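You operate a simulated robot arm through the tools that you are given. There is no shell and no other tool.

You are at the controls of a simulated robot arm. One attempt, no reset.

JOB
Finish the silencer: proud clip home, gap gauged, pipe capped.
Fine: press the clip first, then slide the red gauge into the gap under the shield and put it back; yellow cap down on the open pipe end. Set down upright: red gauge.

It is judged by the outcome, as a careful person would: the job done as asked, and still so three seconds after it is handed in. It fails if anything else is knocked over, pushed out of place, dropped, spilled or broken. Lids that push on must go on centred and level and be pressed home; caps that screw on are set level and turned clockwise until they are tight.

ROBOT AND FRAMES
A 7-joint arm with a fingered hand, fixed in place. Base frame: the origin is on the floor under the middle of its stand, x ahead of it, y to its left, z up; the work surface is at about z = 0.9. Readings come in m, rad, newtons and seconds.
It reaches about 1.228 m from its shoulder. Its first joint turns from -2.007 to 2.007 rad. Payload 5 kg.
The TCP is the grasp point between the finger pads, 0.032 m short of the fingertips. In the tool frame z runs along the fingers and y along their closing line. The gripper opens to 0.16 m; its body begins 0.089 m behind the TCP. The gripper is a hand of 4 fingers: y runs from the thumb to the fingers, the wrist lies at [0, 0, -0.267] in the tool frame, and closing takes about 1.5 s.
Orientation is that of the tool frame in the base frame, as a unit quaternion [x, y, z, w]. With the fingers straight down and closing along the base's y, the tool's x points along the base's -x, its y along +y and its z along -z.

CONTROLS
- The arm moves only by the tool move_arm. Its argument "targets" is a list that holds one entry, the list of rows, each a list of 7 numbers: the gripper command, from -1 (fully open) to 1 (shut), values between in proportion, then the shift along the tool's x, y, z in units of 40 mm (1.0 is 40 mm), then the turn, a rotation vector about the tool's x, y, z in units of 5 degrees (1.0 is 5 degrees). In form: [[[gripper, x, y, z, wx, wy, wz], ...]]. A call has 1 to 20 rows; each row shifts and turns the commanded pose from where the row before left it, along the tool's axes as they then stand. A call with a number of a shift or a turn outside -1 to 1 is refused whole. A row lasts 0.2 s, in which the tool goes at most 0.05 m and 0.15 rad; a call with a longer step from one row to the next is refused whole, and so is a gripper value outside its range. Where a pose cannot be reached the arm comes as near as it can. A force on the tool above 40 N (or 10 N above the force at the start of the call, whichever is more), or a blocked arm, ends the call early, and 0.2 s more pass. Each finger travels about 0.045 m/s and halts on what it meets, pressing with about 26 N; the grip force reading is that of the motor and also rises with nothing between the fingers. The clock runs only during rows and for 0.2 s after the last one: add rows that do not move to give the fingers time. The reply holds the time, the measured pose of the TCP, the force on the tool along the base axes, the opening and the grip force, in the units named above and with some noise, with the torque about the TCP (base axes, N m) and any sound that the robot's microphone picked up.
- Cameras (640 x 400 px; columns grow to the right, rows downward): "scene" is fixed at [0.3994, -0.6501, 1.7528]; the picture's right is [0.97, -0.23, 0.00], its down [-0.14, -0.62, -0.77] and it looks along [0.18, 0.75, -0.63] (base axes); focal length 376 px, centre (320, 200). "wrist" rides on the gripper at [0.08, -0.004, -0.114] in the tool frame; the picture's right is [0.05, 1.00, 0.00], its down [-0.82, 0.04, -0.58] and it looks along [-0.58, 0.03, 0.82] (tool axes); focal length 265 px, centre (320, 200). There is no depth. A picture from a camera that has moved, and an enlarged one, comes with that camera's place and axes in the base frame and with its lens. The place of the scene camera against the robot may be out by one fixed shift of up to 0.018 m in any direction.
- capture(camera): a new picture of that camera. It takes no simulated time.
- raise_lower(by): slides the trunk up (or, below 0, down) by that many m; the arm rides with it, the base frame stays. It gives what a move gives, with no picture.
- preshape(shape): the hand has 4 fingers and takes this shape, open, in about a second: jaw (thumb against the fingers, like two jaws); tri (thumb and two fingers); tip (a fingertip pinch); poke (one finger out to press); point (the index stretched); flat (the hand flat); cup (the hand cupped); fist (a fist). The gripper value then closes the fingers along that shape, each until it touches; the sizes above hold for jaw. It gives what a move gives, with no picture.
- close_up(camera, box): a new picture of the part [left, top, right, bottom] of that camera's present view, enlarged. It takes no simulated time.
- sign_off(): hands the job in; it is judged then, once.

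Nothing tells you positions but the pictures and the camera data. Unless the task says otherwise, let go and move clear before handing in.

The tools are called after ">>>" as a command line: name --argument value ..., lists and objects as JSON in quotes. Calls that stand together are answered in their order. move_arm: Moves the arm, as the interface text tells. Its arguments: {"type":"object","properties":{"targets":{"type":"array","items":{"type":"array","items":{"type":"array","items":{"type":"number"}}}}},"required":["targets"]} The other tools are called the same way: raise_lower (by) moves the trunk up or down; preshape (shape) gives the hand a shape; capture (camera) takes a picture; close_up (camera, box) takes an enlarged picture of a part of a camera's view; sign_off () hands the job in.

At the start:

```text
clock: 0.0
tool_pos: [0.6135, 0.4069, 1.301]
ee_rot: [-0.001, 1.0, 0.0, 0.0]
contact_force: [0.7, -0.5, 0.8]
wrist_torque: [-0.02, 0.01, -0.02]
opening: 0.1599
gripper_force: 0.0
shape: jaw
trunk travel left (down, up): [-0.75, 0.24]
```

scene: 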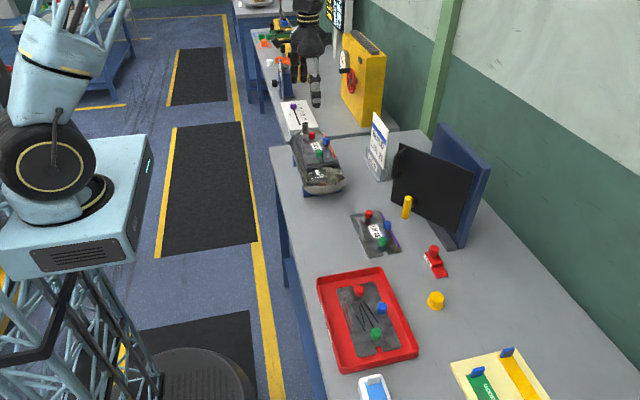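
wrist: 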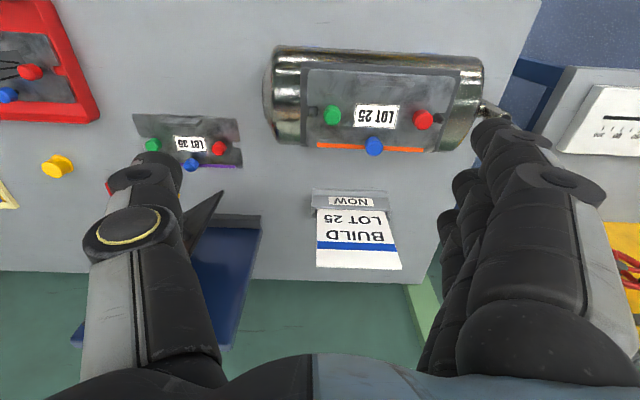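

I see a bench with a silencer (metal cylinder with a shield carrying coloured clips), a spare shield plate, a red tray, a yellow cap, a red gauge and a sign. I'll look closer before I move anything.

>>> close_up --camera "scene" --box '[270, 100, 430, 200]'

>>> close_up --camera "scene" --box '[340, 180, 500, 280]'

>>> close_up --camera "wrist" --box '[240, 20, 560, 220]'

>>> close_up --camera "scene" --box '[300, 250, 560, 400]'

```text
4.00 times, centred on (350, 150) of scene
camera zoom: at [0.3994, -0.6501, 1.7528], right [0.97, -0.23, 0.0], down [-0.14, -0.62, -0.77], along [0.18, 0.75, -0.63], focal length 1504 px, centre (200, 400)
```

zoom: 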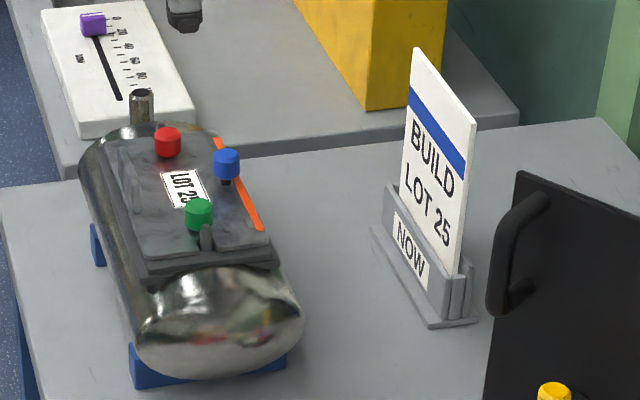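

```text
4.00 times, centred on (420, 230) of scene
camera zoom: at [0.3994, -0.6501, 1.7528], right [0.97, -0.23, 0.0], down [-0.14, -0.62, -0.77], along [0.18, 0.75, -0.63], focal length 1504 px, centre (-80, 80)
```

zoom: 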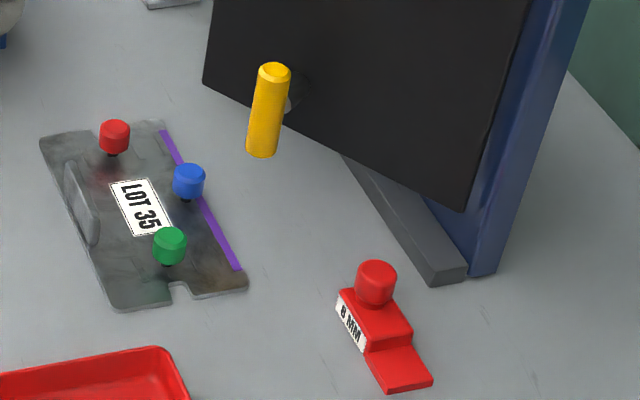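

```text
2.00 times, centred on (400, 120) of wrist
camera zoom: at [0.5338, 0.4037, 1.4145], right [-0.05, 1.0, 0.0], down [0.82, 0.04, 0.58], along [0.58, 0.03, -0.82], focal length 531 px, centre (160, 360)
```

zoom: 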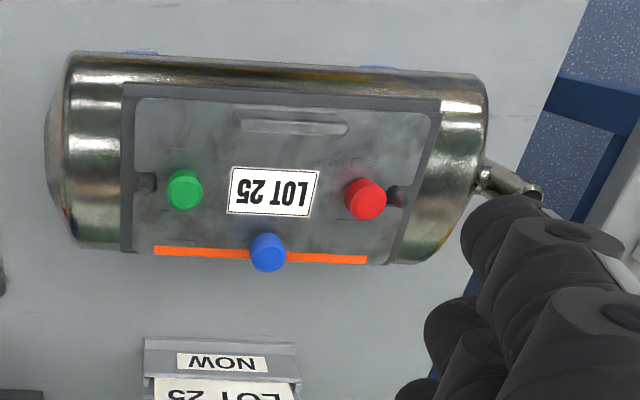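

```text
2.46 times, centred on (430, 325) of scene
camera zoom: at [0.3994, -0.6501, 1.7528], right [0.97, -0.23, 0.0], down [-0.14, -0.62, -0.77], along [0.18, 0.75, -0.63], focal length 925 px, centre (49, -108)
```

zoom: 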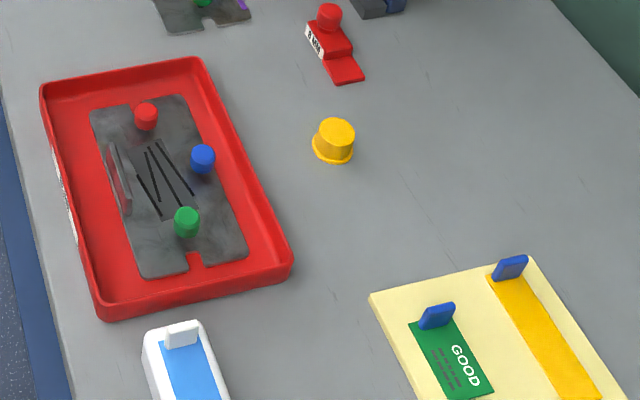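

The silencer lies along y at roughly x≈0.63, y≈0.32–0.66, with the shield on top and a pipe stub at its far (+y) end. I'll back the hand off to view the clips and the gap from the robot's side.

>>> move_arm --targets '[[[-1, 1, 0.4, 0.4, 0, 0, 0], [-1, 1, 0.4, 0.4, 0, 0, 0], [-1, 1, 0.4, 0.4, 0, 0, 0], [-1, 1, 0.4, 0.4, 0, 0, 0], [-1, 1, 0.4, 0.4, 0, 0, 0]]]'

>>> capture --camera "wrist"

```text
clock: 1.2
tool_pos: [0.4107, 0.4886, 1.2236]
ee_rot: [0.0, 1.0, -0.001, 0.002]
contact_force: [-0.5, -0.1, 0.6]
wrist_torque: [-0.07, -0.01, 0.05]
opening: 0.1599
gripper_force: 0.2
shape: jaw
trunk travel left (down, up): [-0.75, 0.24]
```

```text
taken
camera wrist: at [0.3311, 0.485, 1.3365], right [-0.05, 1.0, 0.0], down [0.81, 0.04, 0.58], along [0.58, 0.03, -0.82], focal length 265 px, centre (320, 200)
```

wrist: 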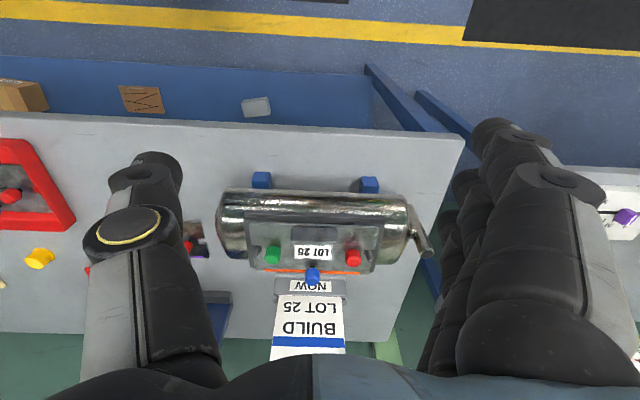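

>>> close_up --camera "wrist" --box '[200, 160, 440, 310]'

```text
2.67 times, centred on (320, 235) of wrist
camera zoom: at [0.3311, 0.485, 1.3365], right [-0.05, 1.0, 0.0], down [0.81, 0.04, 0.58], along [0.58, 0.03, -0.82], focal length 708 px, centre (320, 107)
```

zoom: 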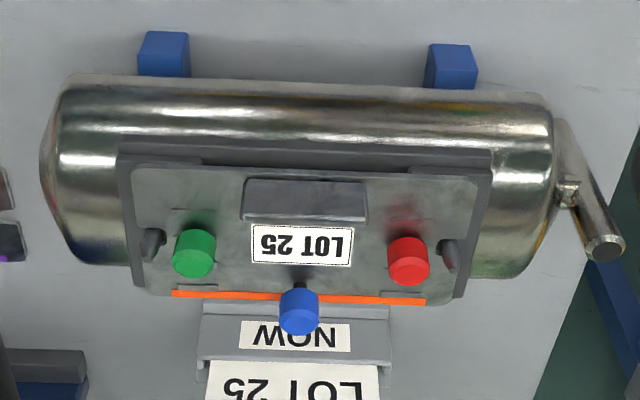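

The blue clip seems to show its stem and so stands proud; the pipe stub rises vertically at the +y end. I'll take tighter close-ups to be sure of the clip and to find the gap.

>>> close_up --camera "scene" --box '[284, 116, 348, 156]'

>>> close_up --camera "scene" --box '[284, 156, 348, 196]'

>>> close_up --camera "scene" --box '[415, 235, 463, 265]'

>>> close_up --camera "scene" --box '[412, 280, 460, 310]'

>>> close_up --camera "wrist" --box '[240, 210, 400, 310]'

```text
10.00 times, centred on (316, 136) of scene
camera zoom: at [0.3994, -0.6501, 1.7528], right [0.97, -0.23, 0.0], down [-0.14, -0.62, -0.77], along [0.18, 0.75, -0.63], focal length 3759 px, centre (360, 840)
```

zoom: 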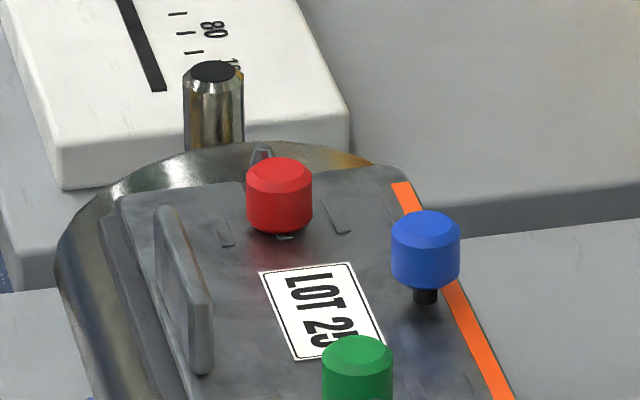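

```text
10.00 times, centred on (316, 176) of scene
camera zoom: at [0.3994, -0.6501, 1.7528], right [0.97, -0.23, 0.0], down [-0.14, -0.62, -0.77], along [0.18, 0.75, -0.63], focal length 3759 px, centre (360, 440)
```

zoom: 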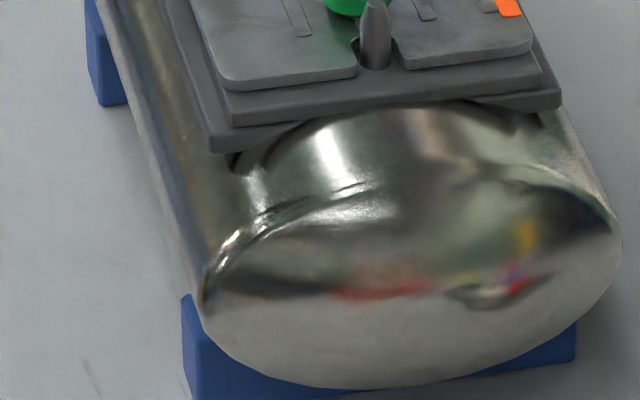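

```text
13.33 times, centred on (439, 250) of scene
camera zoom: at [0.3994, -0.6501, 1.7528], right [0.97, -0.23, 0.0], down [-0.14, -0.62, -0.77], along [0.18, 0.75, -0.63], focal length 5012 px, centre (-1267, -467)
```

zoom: 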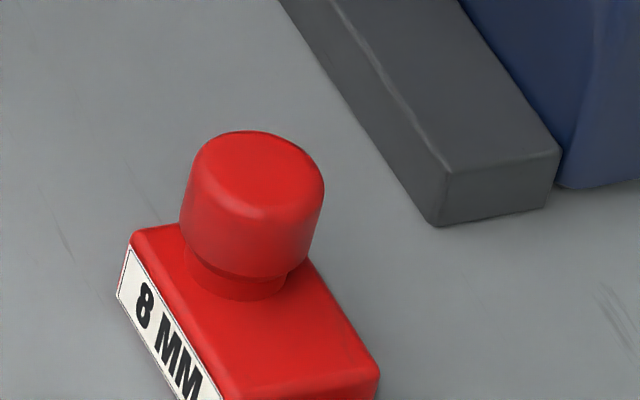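

```text
13.33 times, centred on (436, 295) of scene
camera zoom: at [0.3994, -0.6501, 1.7528], right [0.97, -0.23, 0.0], down [-0.14, -0.62, -0.77], along [0.18, 0.75, -0.63], focal length 5012 px, centre (-1227, -1067)
```

zoom: 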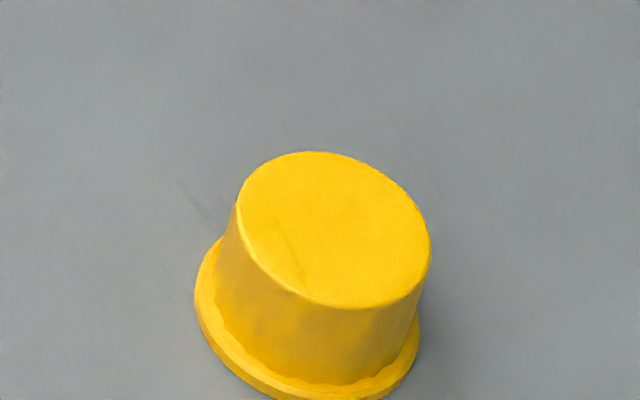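

```text
4.00 times, centred on (320, 260) of wrist
camera zoom: at [0.3311, 0.485, 1.3365], right [-0.05, 1.0, 0.0], down [0.81, 0.04, 0.58], along [0.58, 0.03, -0.82], focal length 1062 px, centre (320, -40)
```

zoom: 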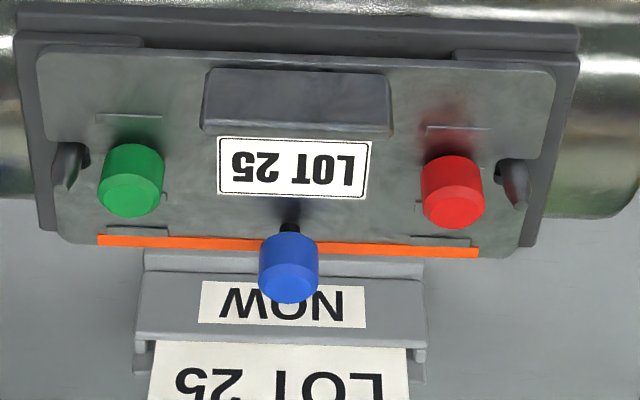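

Blue is clearly the proud clip (black stem exposed), red and green are seated. Next I tilt the hand to look nearly horizontally at the robot-side edge of the shield and find the gap.

>>> move_arm --targets '[[[-1, 0, 0, 1, 0, -1, 0], [-1, 0.1, 0, 1, 0, -1, 0], [-1, 0.1, 0, 0.9, 0, -1, 0], [-1, 0, 0, 0, 0, -1, 0], [-1, 0, 0, 0, 0, -1, 0], [-1, 0, 0, 0, 0, -1, 0], [-1, 0, 0, 0, 0, -1, 0], [-1, 0, 0, 0, 0, 0, 0]]]'

>>> capture --camera "wrist"

>>> capture --camera "scene"

```text
clock: 3.0
tool_pos: [0.4185, 0.4865, 1.1052]
ee_rot: [0.001, 0.953, -0.001, 0.302]
contact_force: [0.5, 0.0, 0.1]
wrist_torque: [0.04, 0.07, -0.01]
opening: 0.1601
gripper_force: 0.0
shape: jaw
trunk travel left (down, up): [-0.75, 0.24]
```

```text
taken
camera wrist: at [0.2883, 0.4829, 1.1513], right [-0.04, 1.0, -0.03], down [0.34, 0.04, 0.94], along [0.94, 0.03, -0.34], focal length 265 px, centre (320, 200)
```

wrist: 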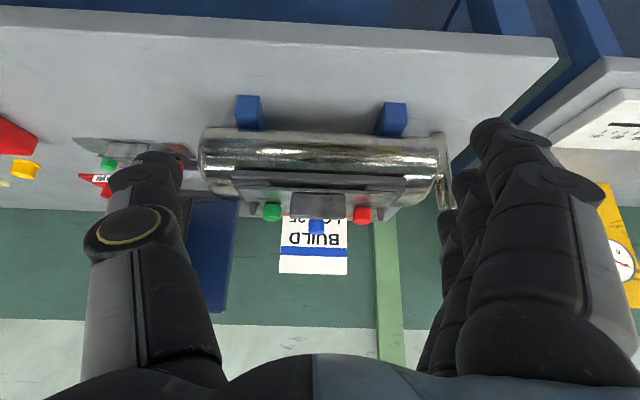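

```text
taken
```

scene: 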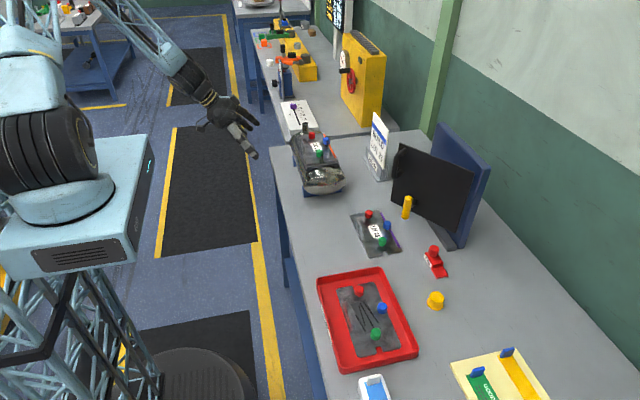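

>>> close_up --camera "wrist" --box '[190, 120, 350, 220]'

>>> close_up --camera "wrist" --box '[320, 120, 480, 220]'

>>> close_up --camera "wrist" --box '[240, 170, 400, 250]'

```text
4.00 times, centred on (270, 170) of wrist
camera zoom: at [0.2883, 0.4829, 1.1513], right [-0.04, 1.0, -0.03], down [0.34, 0.04, 0.94], along [0.94, 0.03, -0.34], focal length 1062 px, centre (520, 320)
```

zoom: 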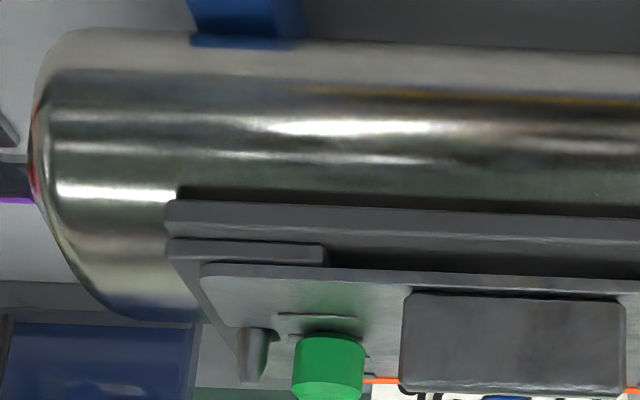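

```text
4.00 times, centred on (400, 170) of wrist
camera zoom: at [0.2883, 0.4829, 1.1513], right [-0.04, 1.0, -0.03], down [0.34, 0.04, 0.94], along [0.94, 0.03, -0.34], focal length 1062 px, centre (0, 320)
```

zoom: 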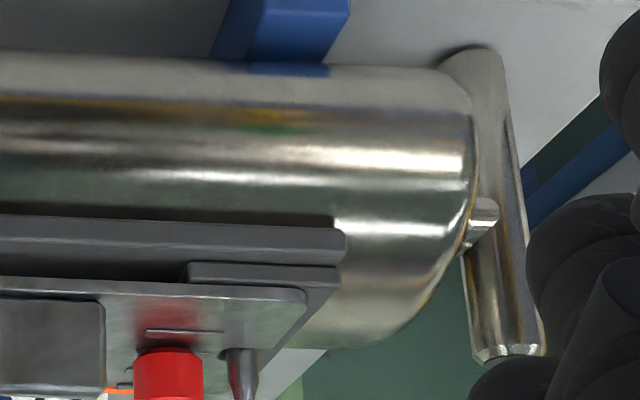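

```text
4.00 times, centred on (320, 210) of wrist
camera zoom: at [0.2883, 0.4829, 1.1513], right [-0.04, 1.0, -0.03], down [0.34, 0.04, 0.94], along [0.94, 0.03, -0.34], focal length 1062 px, centre (320, 160)
```

zoom: 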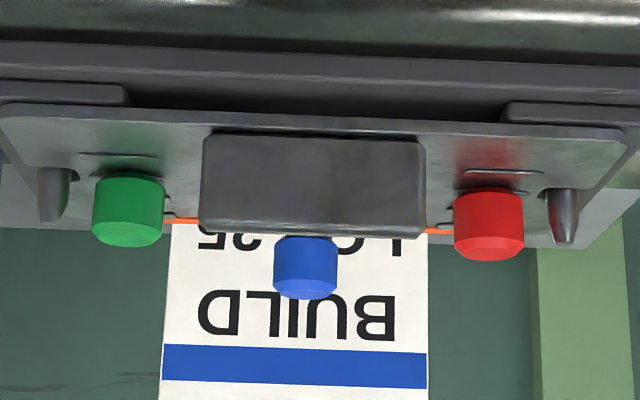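

The gap is clear on the robot-facing edge: base plate top z≈1.016, shield underside z≈1.025, between corner pads at y≈0.43–0.55, with a fin handle above it at y≈0.46–0.525. The blue clip's top is at about (0.687, 0.490, 1.061), ~11 mm above red/green; I'll go up, return to straight down and take the poke shape to press it.

>>> move_arm --targets '[[[-1, 0, 0, -1, 0, 1, 0], [-1, 0, 0, -1, 0, 1, 0], [-1, 0, 0, -1, 0, 1, 0], [-1, 0, 0, 0, 0, 1, 0], [-1, 0, 0, 0, 0, 1, 0], [-1, 0, 0, 0, 0, 1, 0], [-1, 0, 0, 0, 0, 1, 0], [-1, 0, 0, 0, 0, 0, 0]]]'

>>> preshape --shape "poke"

>>> capture --camera "wrist"

>>> capture --camera "scene"

```text
clock: 4.8
tool_pos: [0.3549, 0.4874, 1.2077]
ee_rot: [0.0, 1.0, 0.001, 0.0]
contact_force: [0.5, 1.1, -0.3]
wrist_torque: [-0.03, -0.04, -0.03]
opening: 0.1599
gripper_force: 0.1
shape: jaw
trunk travel left (down, up): [-0.75, 0.24]
```

```text
clock: 5.7
tool_pos: [0.355, 0.4871, 1.2091]
ee_rot: [0.0, 1.0, 0.0, 0.0]
contact_force: [-0.1, -0.4, -0.6]
wrist_torque: [-0.02, -0.01, 0.0]
opening: 0.0
gripper_force: 0.1
shape: poke
trunk travel left (down, up): [-0.75, 0.24]
```

```text
taken
camera wrist: at [0.2755, 0.4838, 1.322], right [-0.05, 1.0, 0.0], down [0.82, 0.04, 0.58], along [0.58, 0.03, -0.82], focal length 265 px, centre (320, 200)
```

wrist: 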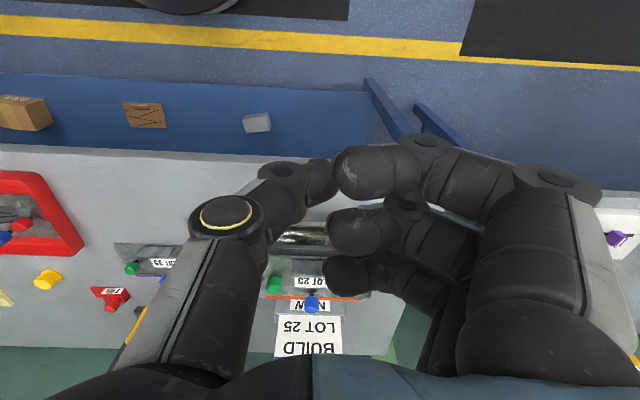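

```text
taken
```

scene: 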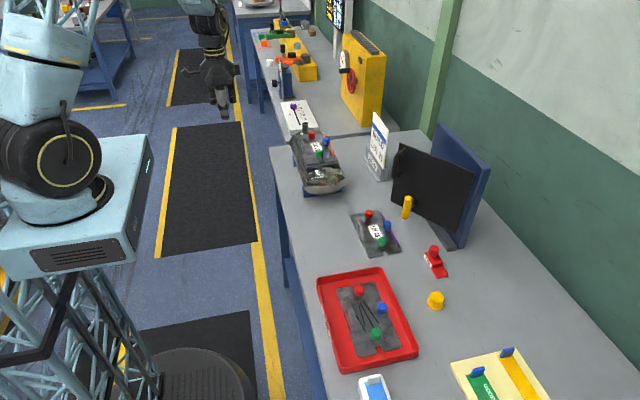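

>>> close_up --camera "wrist" --box '[180, 120, 500, 320]'

>>> close_up --camera "scene" --box '[170, 0, 266, 120]'

```text
2.00 times, centred on (340, 220) of wrist
camera zoom: at [0.2755, 0.4838, 1.322], right [-0.05, 1.0, 0.0], down [0.82, 0.04, 0.58], along [0.58, 0.03, -0.82], focal length 531 px, centre (280, 160)
```

zoom: 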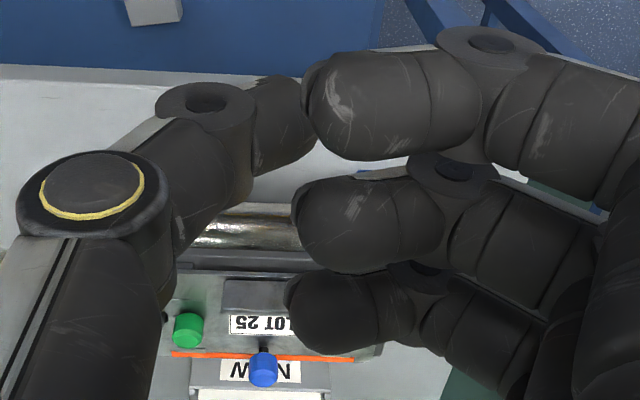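

```text
3.33 times, centred on (218, 60) of scene
camera zoom: at [0.3994, -0.6501, 1.7528], right [0.97, -0.23, 0.0], down [-0.14, -0.62, -0.77], along [0.18, 0.75, -0.63], focal length 1253 px, centre (660, 667)
```

zoom: 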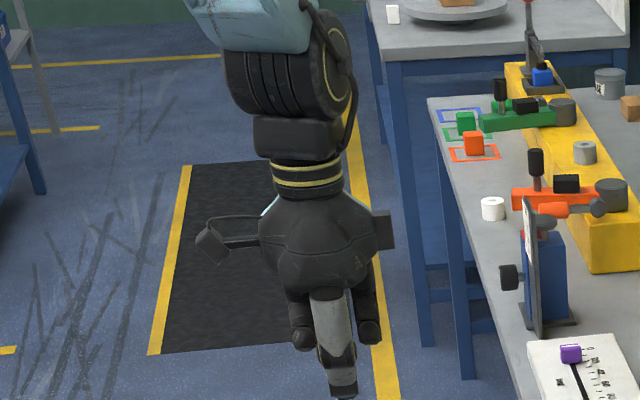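

The poke pose leaves it unclear which fingertip is lowest, so I'll use the jaw shape closed, whose tip position is known, as the presser. I'll shut it and check from the cameras.

>>> preshape --shape "jaw"

>>> move_arm --targets '[[[1, 0, 0, -1, 0, 0, 0], [1, 0, 0, 0, 0, 0, 0], [1, 0, 0, 0, 0, 0, 0], [1, 0, 0, 0, 0, 0, 0], [1, 0, 0, 0, 0, 0, 0], [1, 0, 0, 0, 0, 0, 0], [1, 0, 0, 0, 0, 0, 0], [1, 0, 0, 0, 0, 0, 0], [1, 0, 0, 0, 0, 0, 0], [1, 0, 0, 0, 0, 0, 0]]]'

>>> capture --camera "wrist"

>>> close_up --camera "scene" --box '[170, 0, 266, 120]'

```text
clock: 6.6
tool_pos: [0.3556, 0.4878, 1.209]
ee_rot: [0.0, 1.0, 0.001, -0.001]
contact_force: [0.7, 0.0, -0.6]
wrist_torque: [0.0, -0.04, -0.01]
opening: 0.1601
gripper_force: 0.0
shape: jaw
trunk travel left (down, up): [-0.75, 0.24]
```

```text
clock: 8.8
tool_pos: [0.3539, 0.4875, 1.2489]
ee_rot: [-0.001, 1.0, -0.001, -0.001]
contact_force: [0.4, -0.2, 0.3]
wrist_torque: [-0.04, -0.01, -0.02]
opening: 0.0
gripper_force: 21.2
shape: jaw
trunk travel left (down, up): [-0.75, 0.24]
```

```text
taken
camera wrist: at [0.2743, 0.4839, 1.3619], right [-0.05, 1.0, 0.0], down [0.82, 0.04, 0.58], along [0.58, 0.03, -0.82], focal length 265 px, centre (320, 200)
```

wrist: 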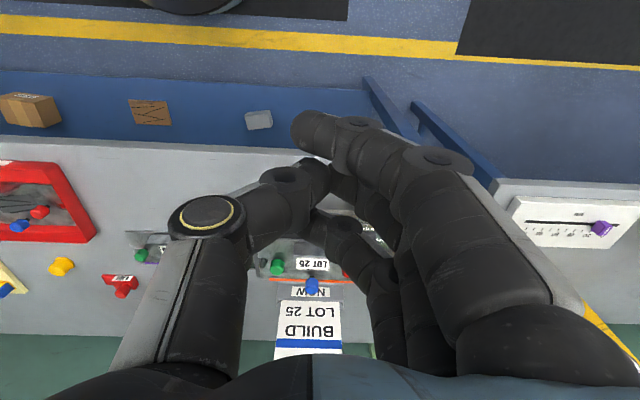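

```text
3.33 times, centred on (218, 60) of scene
camera zoom: at [0.3994, -0.6501, 1.7528], right [0.97, -0.23, 0.0], down [-0.14, -0.62, -0.77], along [0.18, 0.75, -0.63], focal length 1253 px, centre (660, 667)
```

zoom: 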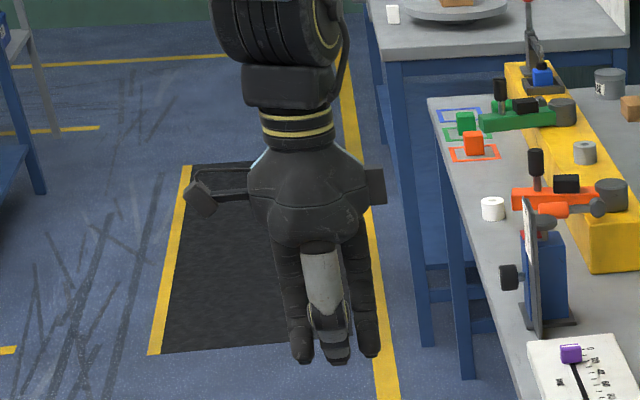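

The closed jaw's tips sit ~32 mm below the TCP, as described. I'll move above the blue clip at (0.687, 0.490) and hover to check alignment.

>>> move_arm --targets '[[[1, -0.93, 0, 0, 0, 0, 0], [1, -0.93, 0, 0, 0, 0, 0], [1, -0.93, 0, 0, 0, 0, 0], [1, -0.93, 0, 0, 0, 0, 0], [1, -0.93, 0, 0, 0, 0, 0], [1, -0.93, 0.06, 0, 0, 0, 0], [1, -0.93, 0, 0, 0, 0, 0], [1, -0.93, 0, 0, 0, 0, 0], [1, -0.9, 0, 0, 0, 0, 0], [1, 0, 0, 1, 0, 0, 0], [1, 0, 0, 1, 0, 0, 0], [1, 0, 0, 1, 0, 0, 0], [1, 0, 0, 0.2, 0, 0, 0]]]'

>>> capture --camera "wrist"

>>> close_up --camera "scene" --box '[270, 90, 366, 150]'

```text
clock: 11.6
tool_pos: [0.6886, 0.4915, 1.1192]
ee_rot: [0.0, 1.0, -0.001, 0.0]
contact_force: [-0.2, 0.0, 0.4]
wrist_torque: [-0.01, 0.01, 0.01]
opening: 0.0
gripper_force: 25.5
shape: jaw
trunk travel left (down, up): [-0.75, 0.24]
```

```text
taken
camera wrist: at [0.6091, 0.4872, 1.2322], right [-0.05, 1.0, 0.0], down [0.82, 0.04, 0.58], along [0.58, 0.03, -0.82], focal length 265 px, centre (320, 200)
```

wrist: 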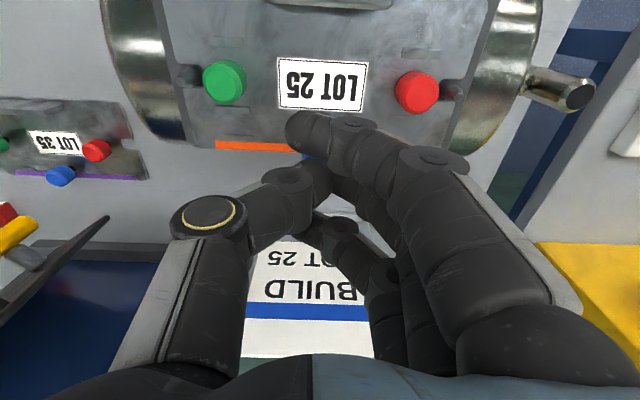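

```text
6.67 times, centred on (318, 120) of scene
camera zoom: at [0.3994, -0.6501, 1.7528], right [0.97, -0.23, 0.0], down [-0.14, -0.62, -0.77], along [0.18, 0.75, -0.63], focal length 2506 px, centre (333, 733)
```

zoom: 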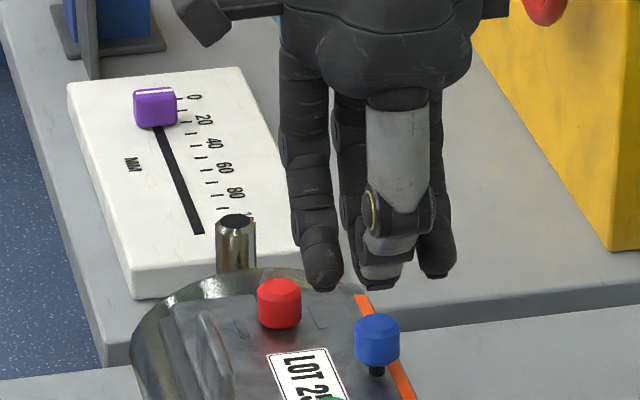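

The thumb/finger tips line up over the blue clip in both views. Now pressing down in small steps.

>>> move_arm --targets '[[[1, 0.03, -0.03, 0.3, 0, 0, 0], [1, 0, 0, 0.2, 0, 0, 0], [1, 0, 0, 0.08, 0, 0, 0], [1, 0, 0, 0.08, 0, 0, 0], [1, 0, 0, 0.08, 0, 0, 0], [1, 0, 0, 0.08, 0, 0, 0]]]'

>>> close_up --camera "scene" --box '[270, 100, 366, 160]'

```text
clock: 13.0
tool_pos: [0.6883, 0.4882, 1.0906]
ee_rot: [0.0, 1.0, 0.0, 0.002]
contact_force: [-1.5, 2.0, 13.6]
wrist_torque: [0.18, 0.02, 0.04]
opening: 0.0001
gripper_force: 25.7
shape: jaw
trunk travel left (down, up): [-0.75, 0.24]
```

```text
6.67 times, centred on (318, 130) of scene
camera zoom: at [0.3994, -0.6501, 1.7528], right [0.97, -0.23, 0.0], down [-0.14, -0.62, -0.77], along [0.18, 0.75, -0.63], focal length 2506 px, centre (333, 667)
```

zoom: 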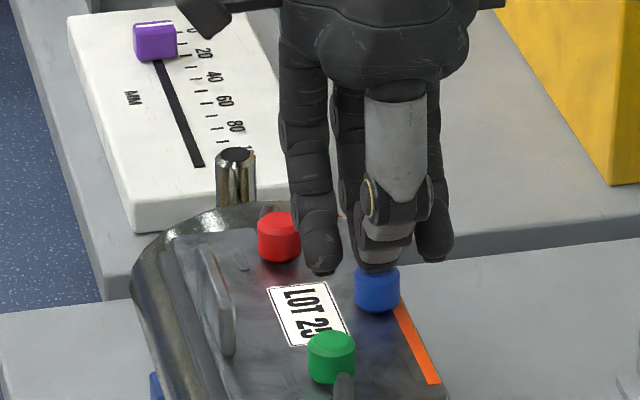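

Contact made with 13.6 N on the clip. Continuing to push in small steps.

>>> move_arm --targets '[[[1, 0, 0, 0.06, 0, 0, 0], [1, 0, 0, 0.06, 0, 0, 0], [1, 0, 0, 0.06, 0, 0, 0], [1, 0, 0, 0.06, 0, 0, 0]]]'

>>> close_up --camera "scene" --box '[270, 100, 366, 160]'

```text
clock: 13.7
tool_pos: [0.6886, 0.4902, 1.0883]
ee_rot: [0.0, 1.0, 0.004, 0.003]
contact_force: [-3.4, -1.7, 22.8]
wrist_torque: [0.15, 0.13, 0.03]
opening: 0.0002
gripper_force: 25.3
shape: jaw
trunk travel left (down, up): [-0.75, 0.24]
stopped in row 3: the force on the tool passed its limit at 42 N (the readings are from after the stop); the commanded pose is now the measured one
```

```text
6.67 times, centred on (318, 130) of scene
camera zoom: at [0.3994, -0.6501, 1.7528], right [0.97, -0.23, 0.0], down [-0.14, -0.62, -0.77], along [0.18, 0.75, -0.63], focal length 2506 px, centre (333, 667)
```

zoom: 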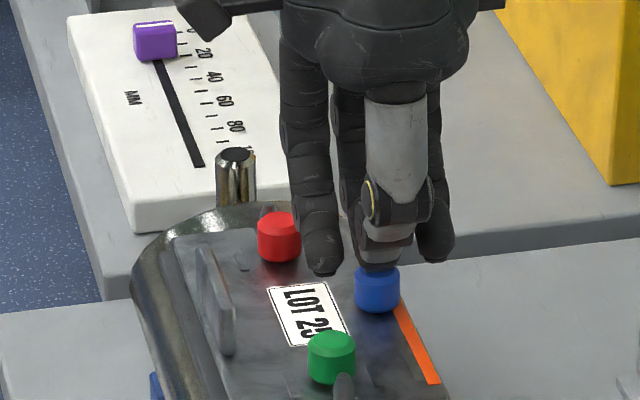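

The force limit was reached and the stem is no longer visible. I'll back off to compare the clip heights.

>>> move_arm --targets '[[[1, 0, 0, -0.5, 0, 0, 0], [1, 0, 0, -1, 0, 0, 0], [1, 0, 0, -1, 0, 0, 0], [1, 1, 0, 0, 0, 0, 0], [1, 1, 0, 0, 0, 0, 0], [1, 1, 0, 0, 0, 0, 0], [1, 1, 0, 0, 0, 0, 0]]]'

>>> close_up --camera "scene" --box '[284, 116, 348, 156]'

>>> capture --camera "wrist"

```text
clock: 15.3
tool_pos: [0.528, 0.4887, 1.1856]
ee_rot: [0.0, 1.0, 0.003, 0.002]
contact_force: [0.2, 0.3, 0.5]
wrist_torque: [-0.04, -0.02, -0.01]
opening: 0.0001
gripper_force: 26.1
shape: jaw
trunk travel left (down, up): [-0.75, 0.24]
```

```text
10.00 times, centred on (316, 136) of scene
camera zoom: at [0.3994, -0.6501, 1.7528], right [0.97, -0.23, 0.0], down [-0.14, -0.62, -0.77], along [0.18, 0.75, -0.63], focal length 3759 px, centre (360, 840)
```

zoom: 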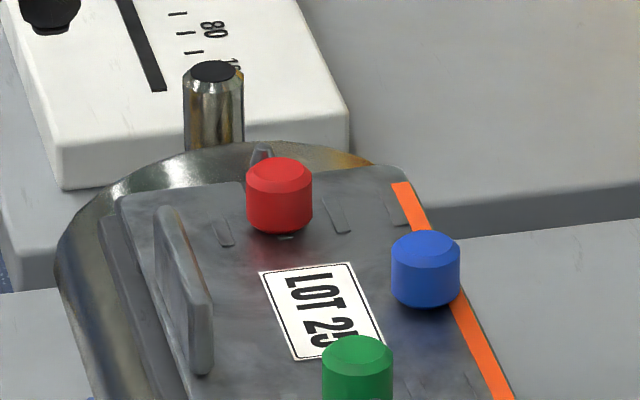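

```text
taken
camera wrist: at [0.4469, 0.4847, 1.2989], right [-0.05, 1.0, 0.0], down [0.81, 0.04, 0.58], along [0.58, 0.03, -0.81], focal length 265 px, centre (320, 200)
```

wrist: 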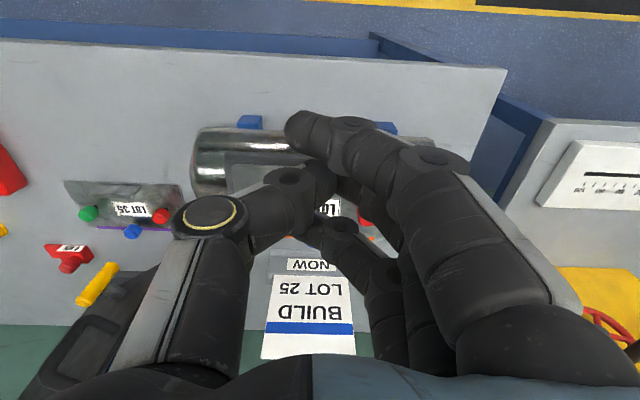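

Blue dropped about 9 mm and no stem shows. I'll open the hand and triangulate its height against red and green from two wrist views.

>>> move_arm --targets '[[[-1, 1, 0, 0, 0, 0, 0], [-1, 1, 0, 0, 0, 0, 0], [-1, 1, 0, 0, 0, 0, 0], [-1, 1, 0, 0, 0, 0, 0], [-1, 0, 0, 0, 0, 0, 0], [-1, 0, 0, 0, 0, 0, 0], [-1, 0, 0, 0, 0, 0, 0], [-1, 0, 0, 0, 0, 0, 0], [-1, 0, 0, 0, 0, 0, 0]]]'

>>> close_up --camera "wrist" --box '[240, 210, 400, 310]'

>>> move_arm --targets '[[[-1, 0, 0, 0.6, 0, -1, 0], [-1, 0, 0, 0.6, 0, -1, 0], [-1, 0, 0, 0.6, 0, -1, 0], [-1, 0, 0, 0.6, 0, -1, 0], [-1, 0, 0, 0, 0, -1, 0], [-1, 0, 0, 0, 0, -1, 0], [-1, 0, 0, 0, 0, -1, 0], [-1, 0, 0, 0, 0, -1, 0], [-1, 0, 0, 0, 0, 0, 0]]]'

>>> capture --camera "wrist"

```text
clock: 17.3
tool_pos: [0.3696, 0.4892, 1.1839]
ee_rot: [0.0, 1.0, 0.001, 0.003]
contact_force: [-0.3, 0.0, -1.0]
wrist_torque: [0.04, -0.02, -0.01]
opening: 0.16
gripper_force: 0.0
shape: jaw
trunk travel left (down, up): [-0.75, 0.24]
```

```text
4.00 times, centred on (320, 260) of wrist
camera zoom: at [0.2894, 0.4856, 1.296], right [-0.05, 1.0, 0.0], down [0.81, 0.04, 0.58], along [0.58, 0.03, -0.81], focal length 1062 px, centre (320, -40)
```

zoom: 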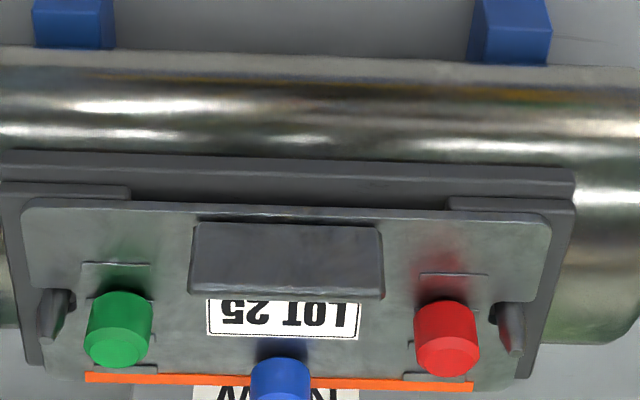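

```text
clock: 19.4
tool_pos: [0.4459, 0.4447, 1.0979]
ee_rot: [0.072, 0.937, -0.011, 0.341]
contact_force: [-0.6, 0.2, 0.1]
wrist_torque: [0.0, -0.03, 0.02]
opening: 0.1598
gripper_force: 0.1
shape: jaw
trunk travel left (down, up): [-0.75, 0.24]
stopped in row 9: the arm was blocked; the commanded pose is now the measured one
```

```text
taken
camera wrist: at [0.3126, 0.461, 1.1327], right [0.1, 0.99, -0.01], down [0.26, -0.02, 0.97], along [0.96, -0.1, -0.26], focal length 265 px, centre (320, 200)
```

wrist: 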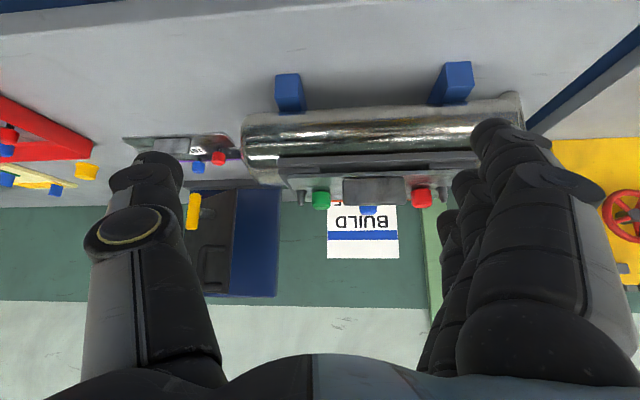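

>>> close_up --camera "wrist" --box '[290, 150, 450, 230]'

>>> capture --camera "scene"

```text
4.00 times, centred on (370, 190) of wrist
camera zoom: at [0.3126, 0.461, 1.1327], right [0.1, 0.99, -0.01], down [0.26, -0.02, 0.97], along [0.96, -0.1, -0.26], focal length 1062 px, centre (120, 240)
```

zoom: 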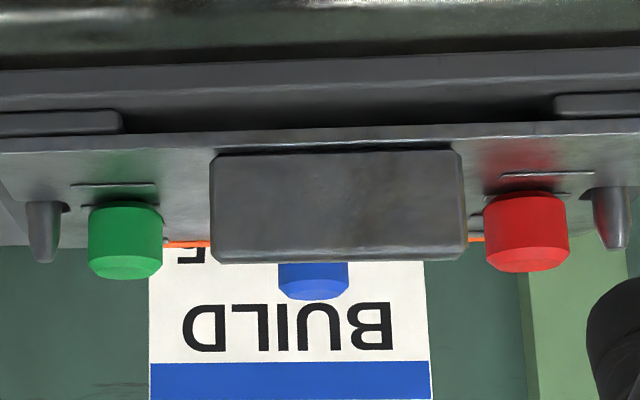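

```text
taken
```

scene: 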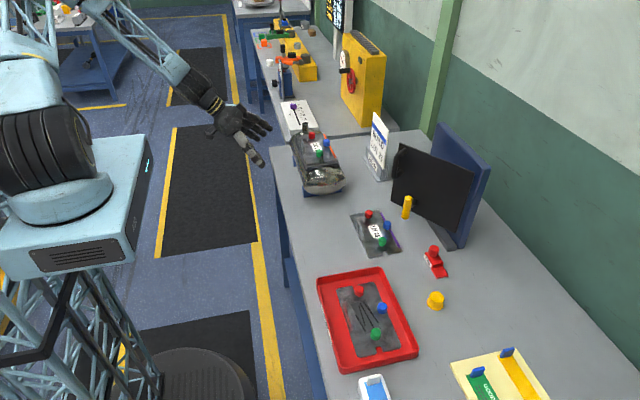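

Blue, red and green tops now triangulate to the same height (~1.054), so the clip is home, and nothing has shifted. I'll return the hand to vertical and rise, then look at the gauge and at the other (+x) side of the silencer.

>>> move_arm --targets '[[[-1, 0, 0, 0, -0.029, 0.889, -0.188], [-1, 0, 0, 0, -0.029, 0.889, -0.188], [-1, 0, 0, 0, -0.029, 0.889, -0.188], [-1, 0, 0, 0, -0.029, 0.889, -0.188], [-1, 0, 0, 0, -0.029, 0.889, -0.188], [-1, 0, 0, 0, -0.029, 0.889, -0.188], [-1, 0, 0, 0, -0.029, 0.889, -0.188], [-1, 0, 0, 0, -0.029, 0.889, -0.188], [-1, 0, 0, 0, -0.029, 0.889, -0.188], [-1, 0, 0, -1, 0, 0, 0], [-1, 0, 0, -1, 0, 0, 0], [-1, 0, 0, -1, 0, 0, 0], [-1, 0, 0, -1, 0, 0, 0], [-1, 0, 0, -1, 0, 0, 0], [-1, 0, 0, -1, 0, 0, 0]]]'

>>> move_arm --targets '[[[-1, -0.6, -0.95, 0, 0, 0, 0], [-1, -0.6, -0.95, 0, 0, 0, 0], [-1, -0.6, -0.95, 0, 0, 0, 0], [-1, -0.6, -0.95, 0, 0, 0, 0], [-1, -0.6, -0.95, 0, 0, 0, 0], [-1, -0.6, -0.95, 0, 0, 0, 0], [-1, -0.6, -0.95, 0, 0, 0, 0], [-1, -0.6, -0.95, 0, 0, 0, 0], [-1, -0.6, -0.95, 0, 0, 0, 0], [-1, -0.6, -0.95, 0, 0, 0, 0]]]'

>>> capture --camera "wrist"

>>> capture --camera "scene"

```text
clock: 22.6
tool_pos: [0.4457, 0.4469, 1.337]
ee_rot: [-0.001, 1.0, 0.0, -0.003]
contact_force: [0.5, -1.1, 0.3]
wrist_torque: [0.02, -0.02, 0.0]
opening: 0.1599
gripper_force: 0.0
shape: jaw
trunk travel left (down, up): [-0.75, 0.24]
```

```text
clock: 24.8
tool_pos: [0.6865, 0.066, 1.3361]
ee_rot: [-0.002, 1.0, 0.0, -0.002]
contact_force: [0.6, -0.5, -0.7]
wrist_torque: [0.02, 0.01, -0.02]
opening: 0.1599
gripper_force: 0.0
shape: jaw
trunk travel left (down, up): [-0.75, 0.24]
```

```text
taken
camera wrist: at [0.608, 0.0619, 1.4492], right [-0.05, 1.0, 0.0], down [0.82, 0.04, 0.57], along [0.57, 0.03, -0.82], focal length 265 px, centre (320, 200)
```

wrist: 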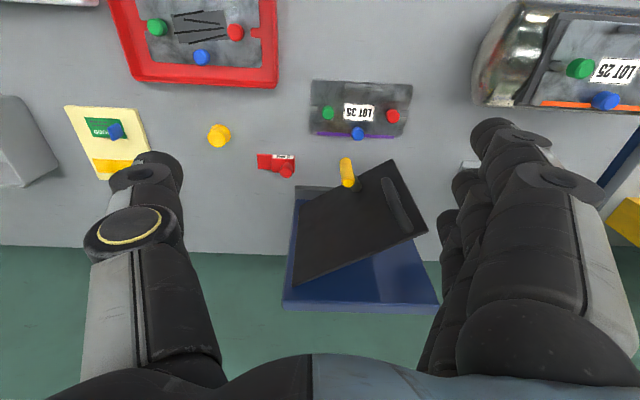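

```text
taken
```

scene: 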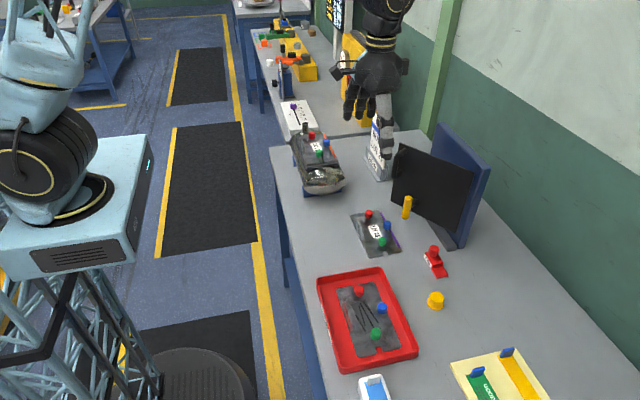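

Everything still in place. Gauge knob at ≈(0.883, 0.008) with its tongue pointing −y, cap at ≈(0.814, −0.135), and an upright black gate with a yellow handle near (0.85–0.99, 0.03–0.23) to keep away from. I'll come closer over the gauge, with some yaw, for a precise look.

>>> move_arm --targets '[[[-0.5, 0, 0, 0, 0, 0, -1], [-0.5, 0, 0, 0, 0, 0, -1], [-0.5, 0, 0, 0, 0, 0, -1], [-0.5, 0, 0, 0, 0, 0, -1], [-0.5, 0, 0, 0, 0, 0, -1], [-0.5, 0, 0, 0, 0, 0, -1], [-0.5, 0, 0, 0, 0, 0, -1], [-0.5, 0, 0, 0, 0, 0, -1], [-0.5, 0, 0, 0, 0, 0, -1], [-0.5, 0, 0, 0, 0, 0, -1], [-0.5, 0, 0, 0, 0, 0, -1], [-0.5, 0, 0, 0, 0, 0, -1], [-0.5, 0, 0, 0, 0, 0, -1], [-0.5, 0, 0, 0, 0, 0, -1], [-0.5, 0, 0, 0, 0, 0, -1], [-0.5, 0, 0, 0, 0, 0, -1], [-0.5, 0, 0, 0, 0, 0, -1], [-0.5, 0, 0, 0, 0, 0, -1], [-0.5, 0, 0, 0, 0, 0, 0]]]'

>>> capture --camera "wrist"

```text
clock: 28.8
tool_pos: [0.6883, 0.0693, 1.3346]
ee_rot: [0.708, -0.706, -0.001, 0.001]
contact_force: [-0.7, 0.2, -0.2]
wrist_torque: [0.0, 0.0, 0.04]
opening: 0.1205
gripper_force: 0.1
shape: jaw
trunk travel left (down, up): [-0.75, 0.24]
```

```text
taken
camera wrist: at [0.693, -0.0118, 1.4487], right [-1.0, -0.06, 0.0], down [-0.04, 0.82, 0.58], along [-0.04, 0.58, -0.82], focal length 265 px, centre (320, 200)
```

wrist: 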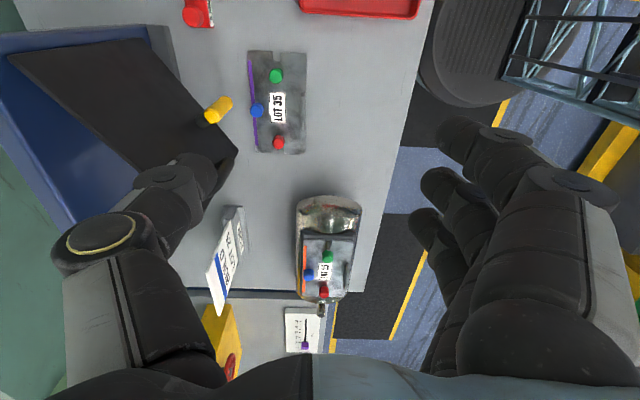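

Yaw +90° works fine. I'll move to a viewpoint south of the gauge (−y side) and look at it closely.

>>> move_arm --targets '[[[-0.5, 0.68, -0.65, 0.59, 0, 0, 0], [-0.5, 0.68, -0.65, 0.59, 0, 0, 0], [-0.5, 0.68, -0.65, 0.59, 0, 0, 0], [-0.5, 0.68, -0.65, 0.59, 0, 0, 0], [-0.5, 0.68, -0.65, 0.59, 0, 0, 0], [-0.5, 0.68, -0.65, 0.59, 0, 0, 0], [-0.5, 0.68, -0.65, 0.59, 0, 0, 0], [-0.5, 0, 0, 0, 0, 0, 0]]]'

>>> capture --camera "wrist"

```text
clock: 30.6
tool_pos: [0.87, -0.1215, 1.1702]
ee_rot: [0.708, -0.706, -0.001, 0.002]
contact_force: [0.3, 0.1, 0.1]
wrist_torque: [-0.04, 0.02, -0.03]
opening: 0.1205
gripper_force: 0.1
shape: jaw
trunk travel left (down, up): [-0.75, 0.24]
```

```text
taken
camera wrist: at [0.8751, -0.202, 1.2837], right [-1.0, -0.05, 0.0], down [-0.04, 0.82, 0.58], along [-0.03, 0.58, -0.82], focal length 265 px, centre (320, 200)
```

wrist: 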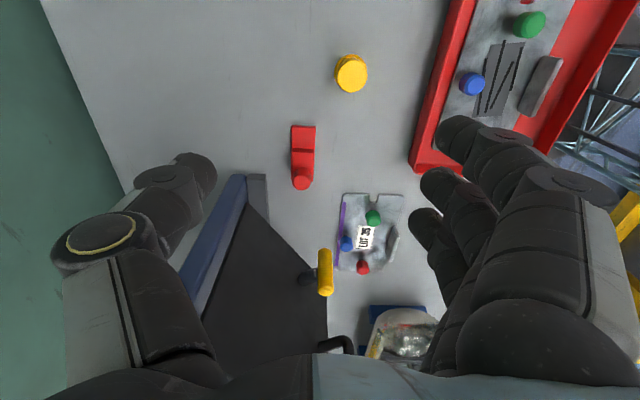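

>>> close_up --camera "wrist" --box '[240, 110, 368, 190]'

>>> close_up --camera "wrist" --box '[300, 40, 396, 100]'

```text
5.00 times, centred on (304, 150) of wrist
camera zoom: at [0.8751, -0.202, 1.2837], right [-1.0, -0.05, 0.0], down [-0.04, 0.82, 0.58], along [-0.03, 0.58, -0.82], focal length 1327 px, centre (400, 450)
```

zoom: 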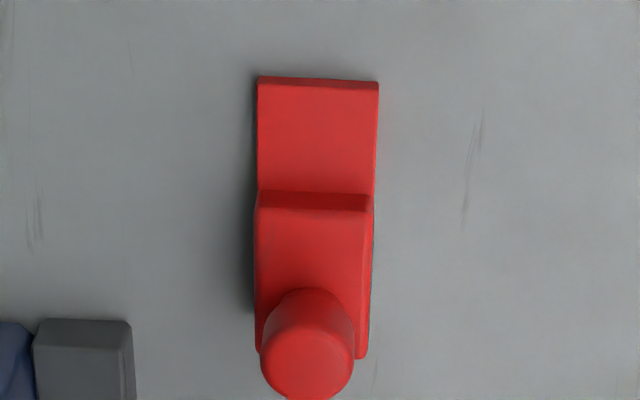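

```text
6.67 times, centred on (348, 70) of wrist
camera zoom: at [0.8751, -0.202, 1.2837], right [-1.0, -0.05, 0.0], down [-0.04, 0.82, 0.58], along [-0.03, 0.58, -0.82], focal length 1769 px, centre (133, 1067)
```

zoom: 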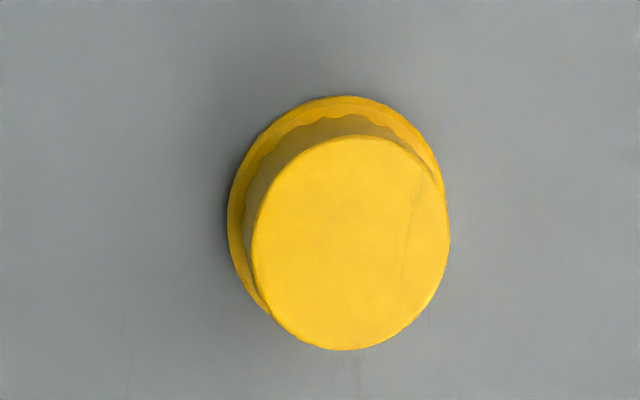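

The gauge is clear now: tongue x≈0.874–0.909, y −0.064…−0.031, block to y≈0.018, height 22 mm, round knob (≈27 mm) centred ≈(0.8915, 0.0074) with its top at z≈0.943. I'll turn the hand to yaw 45°, which keeps clear of the gate, and hover over the knob.

>>> move_arm --targets '[[[0, 0, 0, 0, 0, 0, 1], [0, 0, 0, 0, 0, 0, 1], [0, 0, 0, 0, 0, 0, 1], [0, 0, 0, 0, 0, 0, 1], [0, 0, 0, 0, 0, 0, 1], [0, 0, 0, 0, 0, 0, 1], [0, 0, 0, 0, 0, 0, 1], [0, 0, 0, 0, 0, 0, 1], [0, 0, 0, 0, 0, 0, 1], [0, -0.665, 0.475, 0, 0, 0, 0], [0, -0.665, 0.475, 0, 0, 0, 0], [0, -0.665, 0.475, 0, 0, 0, 0], [0, -0.665, 0.475, 0, 0, 0, 0], [0, 0, 0, 0.69, 0, 0, 0], [0, 0, 0, 0.69, 0, 0, 0], [0, 0, 0, 0.69, 0, 0, 0], [0, 0, 0, 0, 0, 0, 0]]]'

>>> capture --camera "wrist"

>>> close_up --camera "scene" --box '[380, 170, 500, 280]'

```text
clock: 34.1
tool_pos: [0.8907, 0.0083, 1.0876]
ee_rot: [-0.384, 0.923, 0.0, -0.002]
contact_force: [0.1, 0.2, 0.2]
wrist_torque: [-0.02, -0.03, 0.02]
opening: 0.0811
gripper_force: 0.1
shape: jaw
trunk travel left (down, up): [-0.75, 0.24]
```

```text
taken
camera wrist: at [0.8376, -0.0508, 1.2013], right [-0.74, 0.67, 0.0], down [0.55, 0.61, 0.58], along [0.38, 0.43, -0.82], focal length 265 px, centre (320, 200)
```

wrist: 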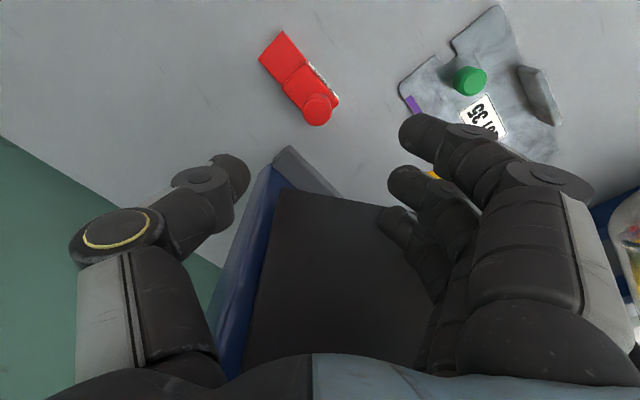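

```text
3.64 times, centred on (440, 225) of scene
camera zoom: at [0.3994, -0.6501, 1.7528], right [0.97, -0.23, 0.0], down [-0.14, -0.62, -0.77], along [0.18, 0.75, -0.63], focal length 1367 px, centre (-116, 109)
```

zoom: 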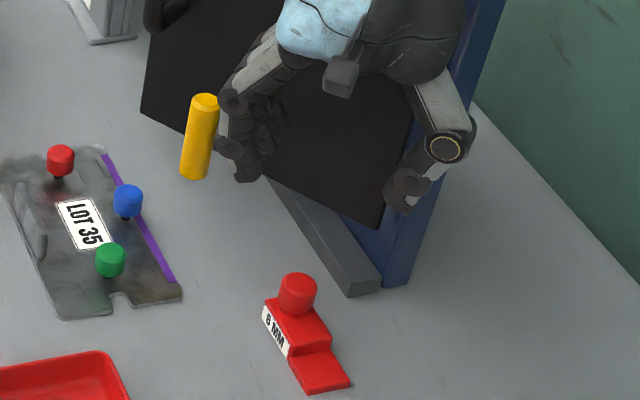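

>>> close_up --camera "wrist" --box '[240, 20, 368, 140]'

```text
3.33 times, centred on (304, 80) of wrist
camera zoom: at [0.8376, -0.0508, 1.2013], right [-0.74, 0.67, 0.0], down [0.55, 0.61, 0.58], along [0.38, 0.43, -0.82], focal length 885 px, centre (373, 600)
```

zoom: 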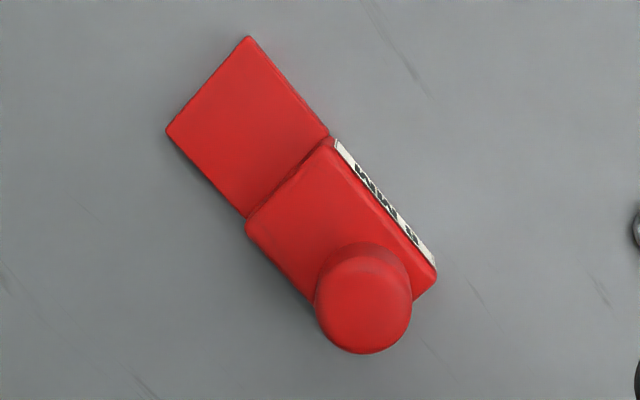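

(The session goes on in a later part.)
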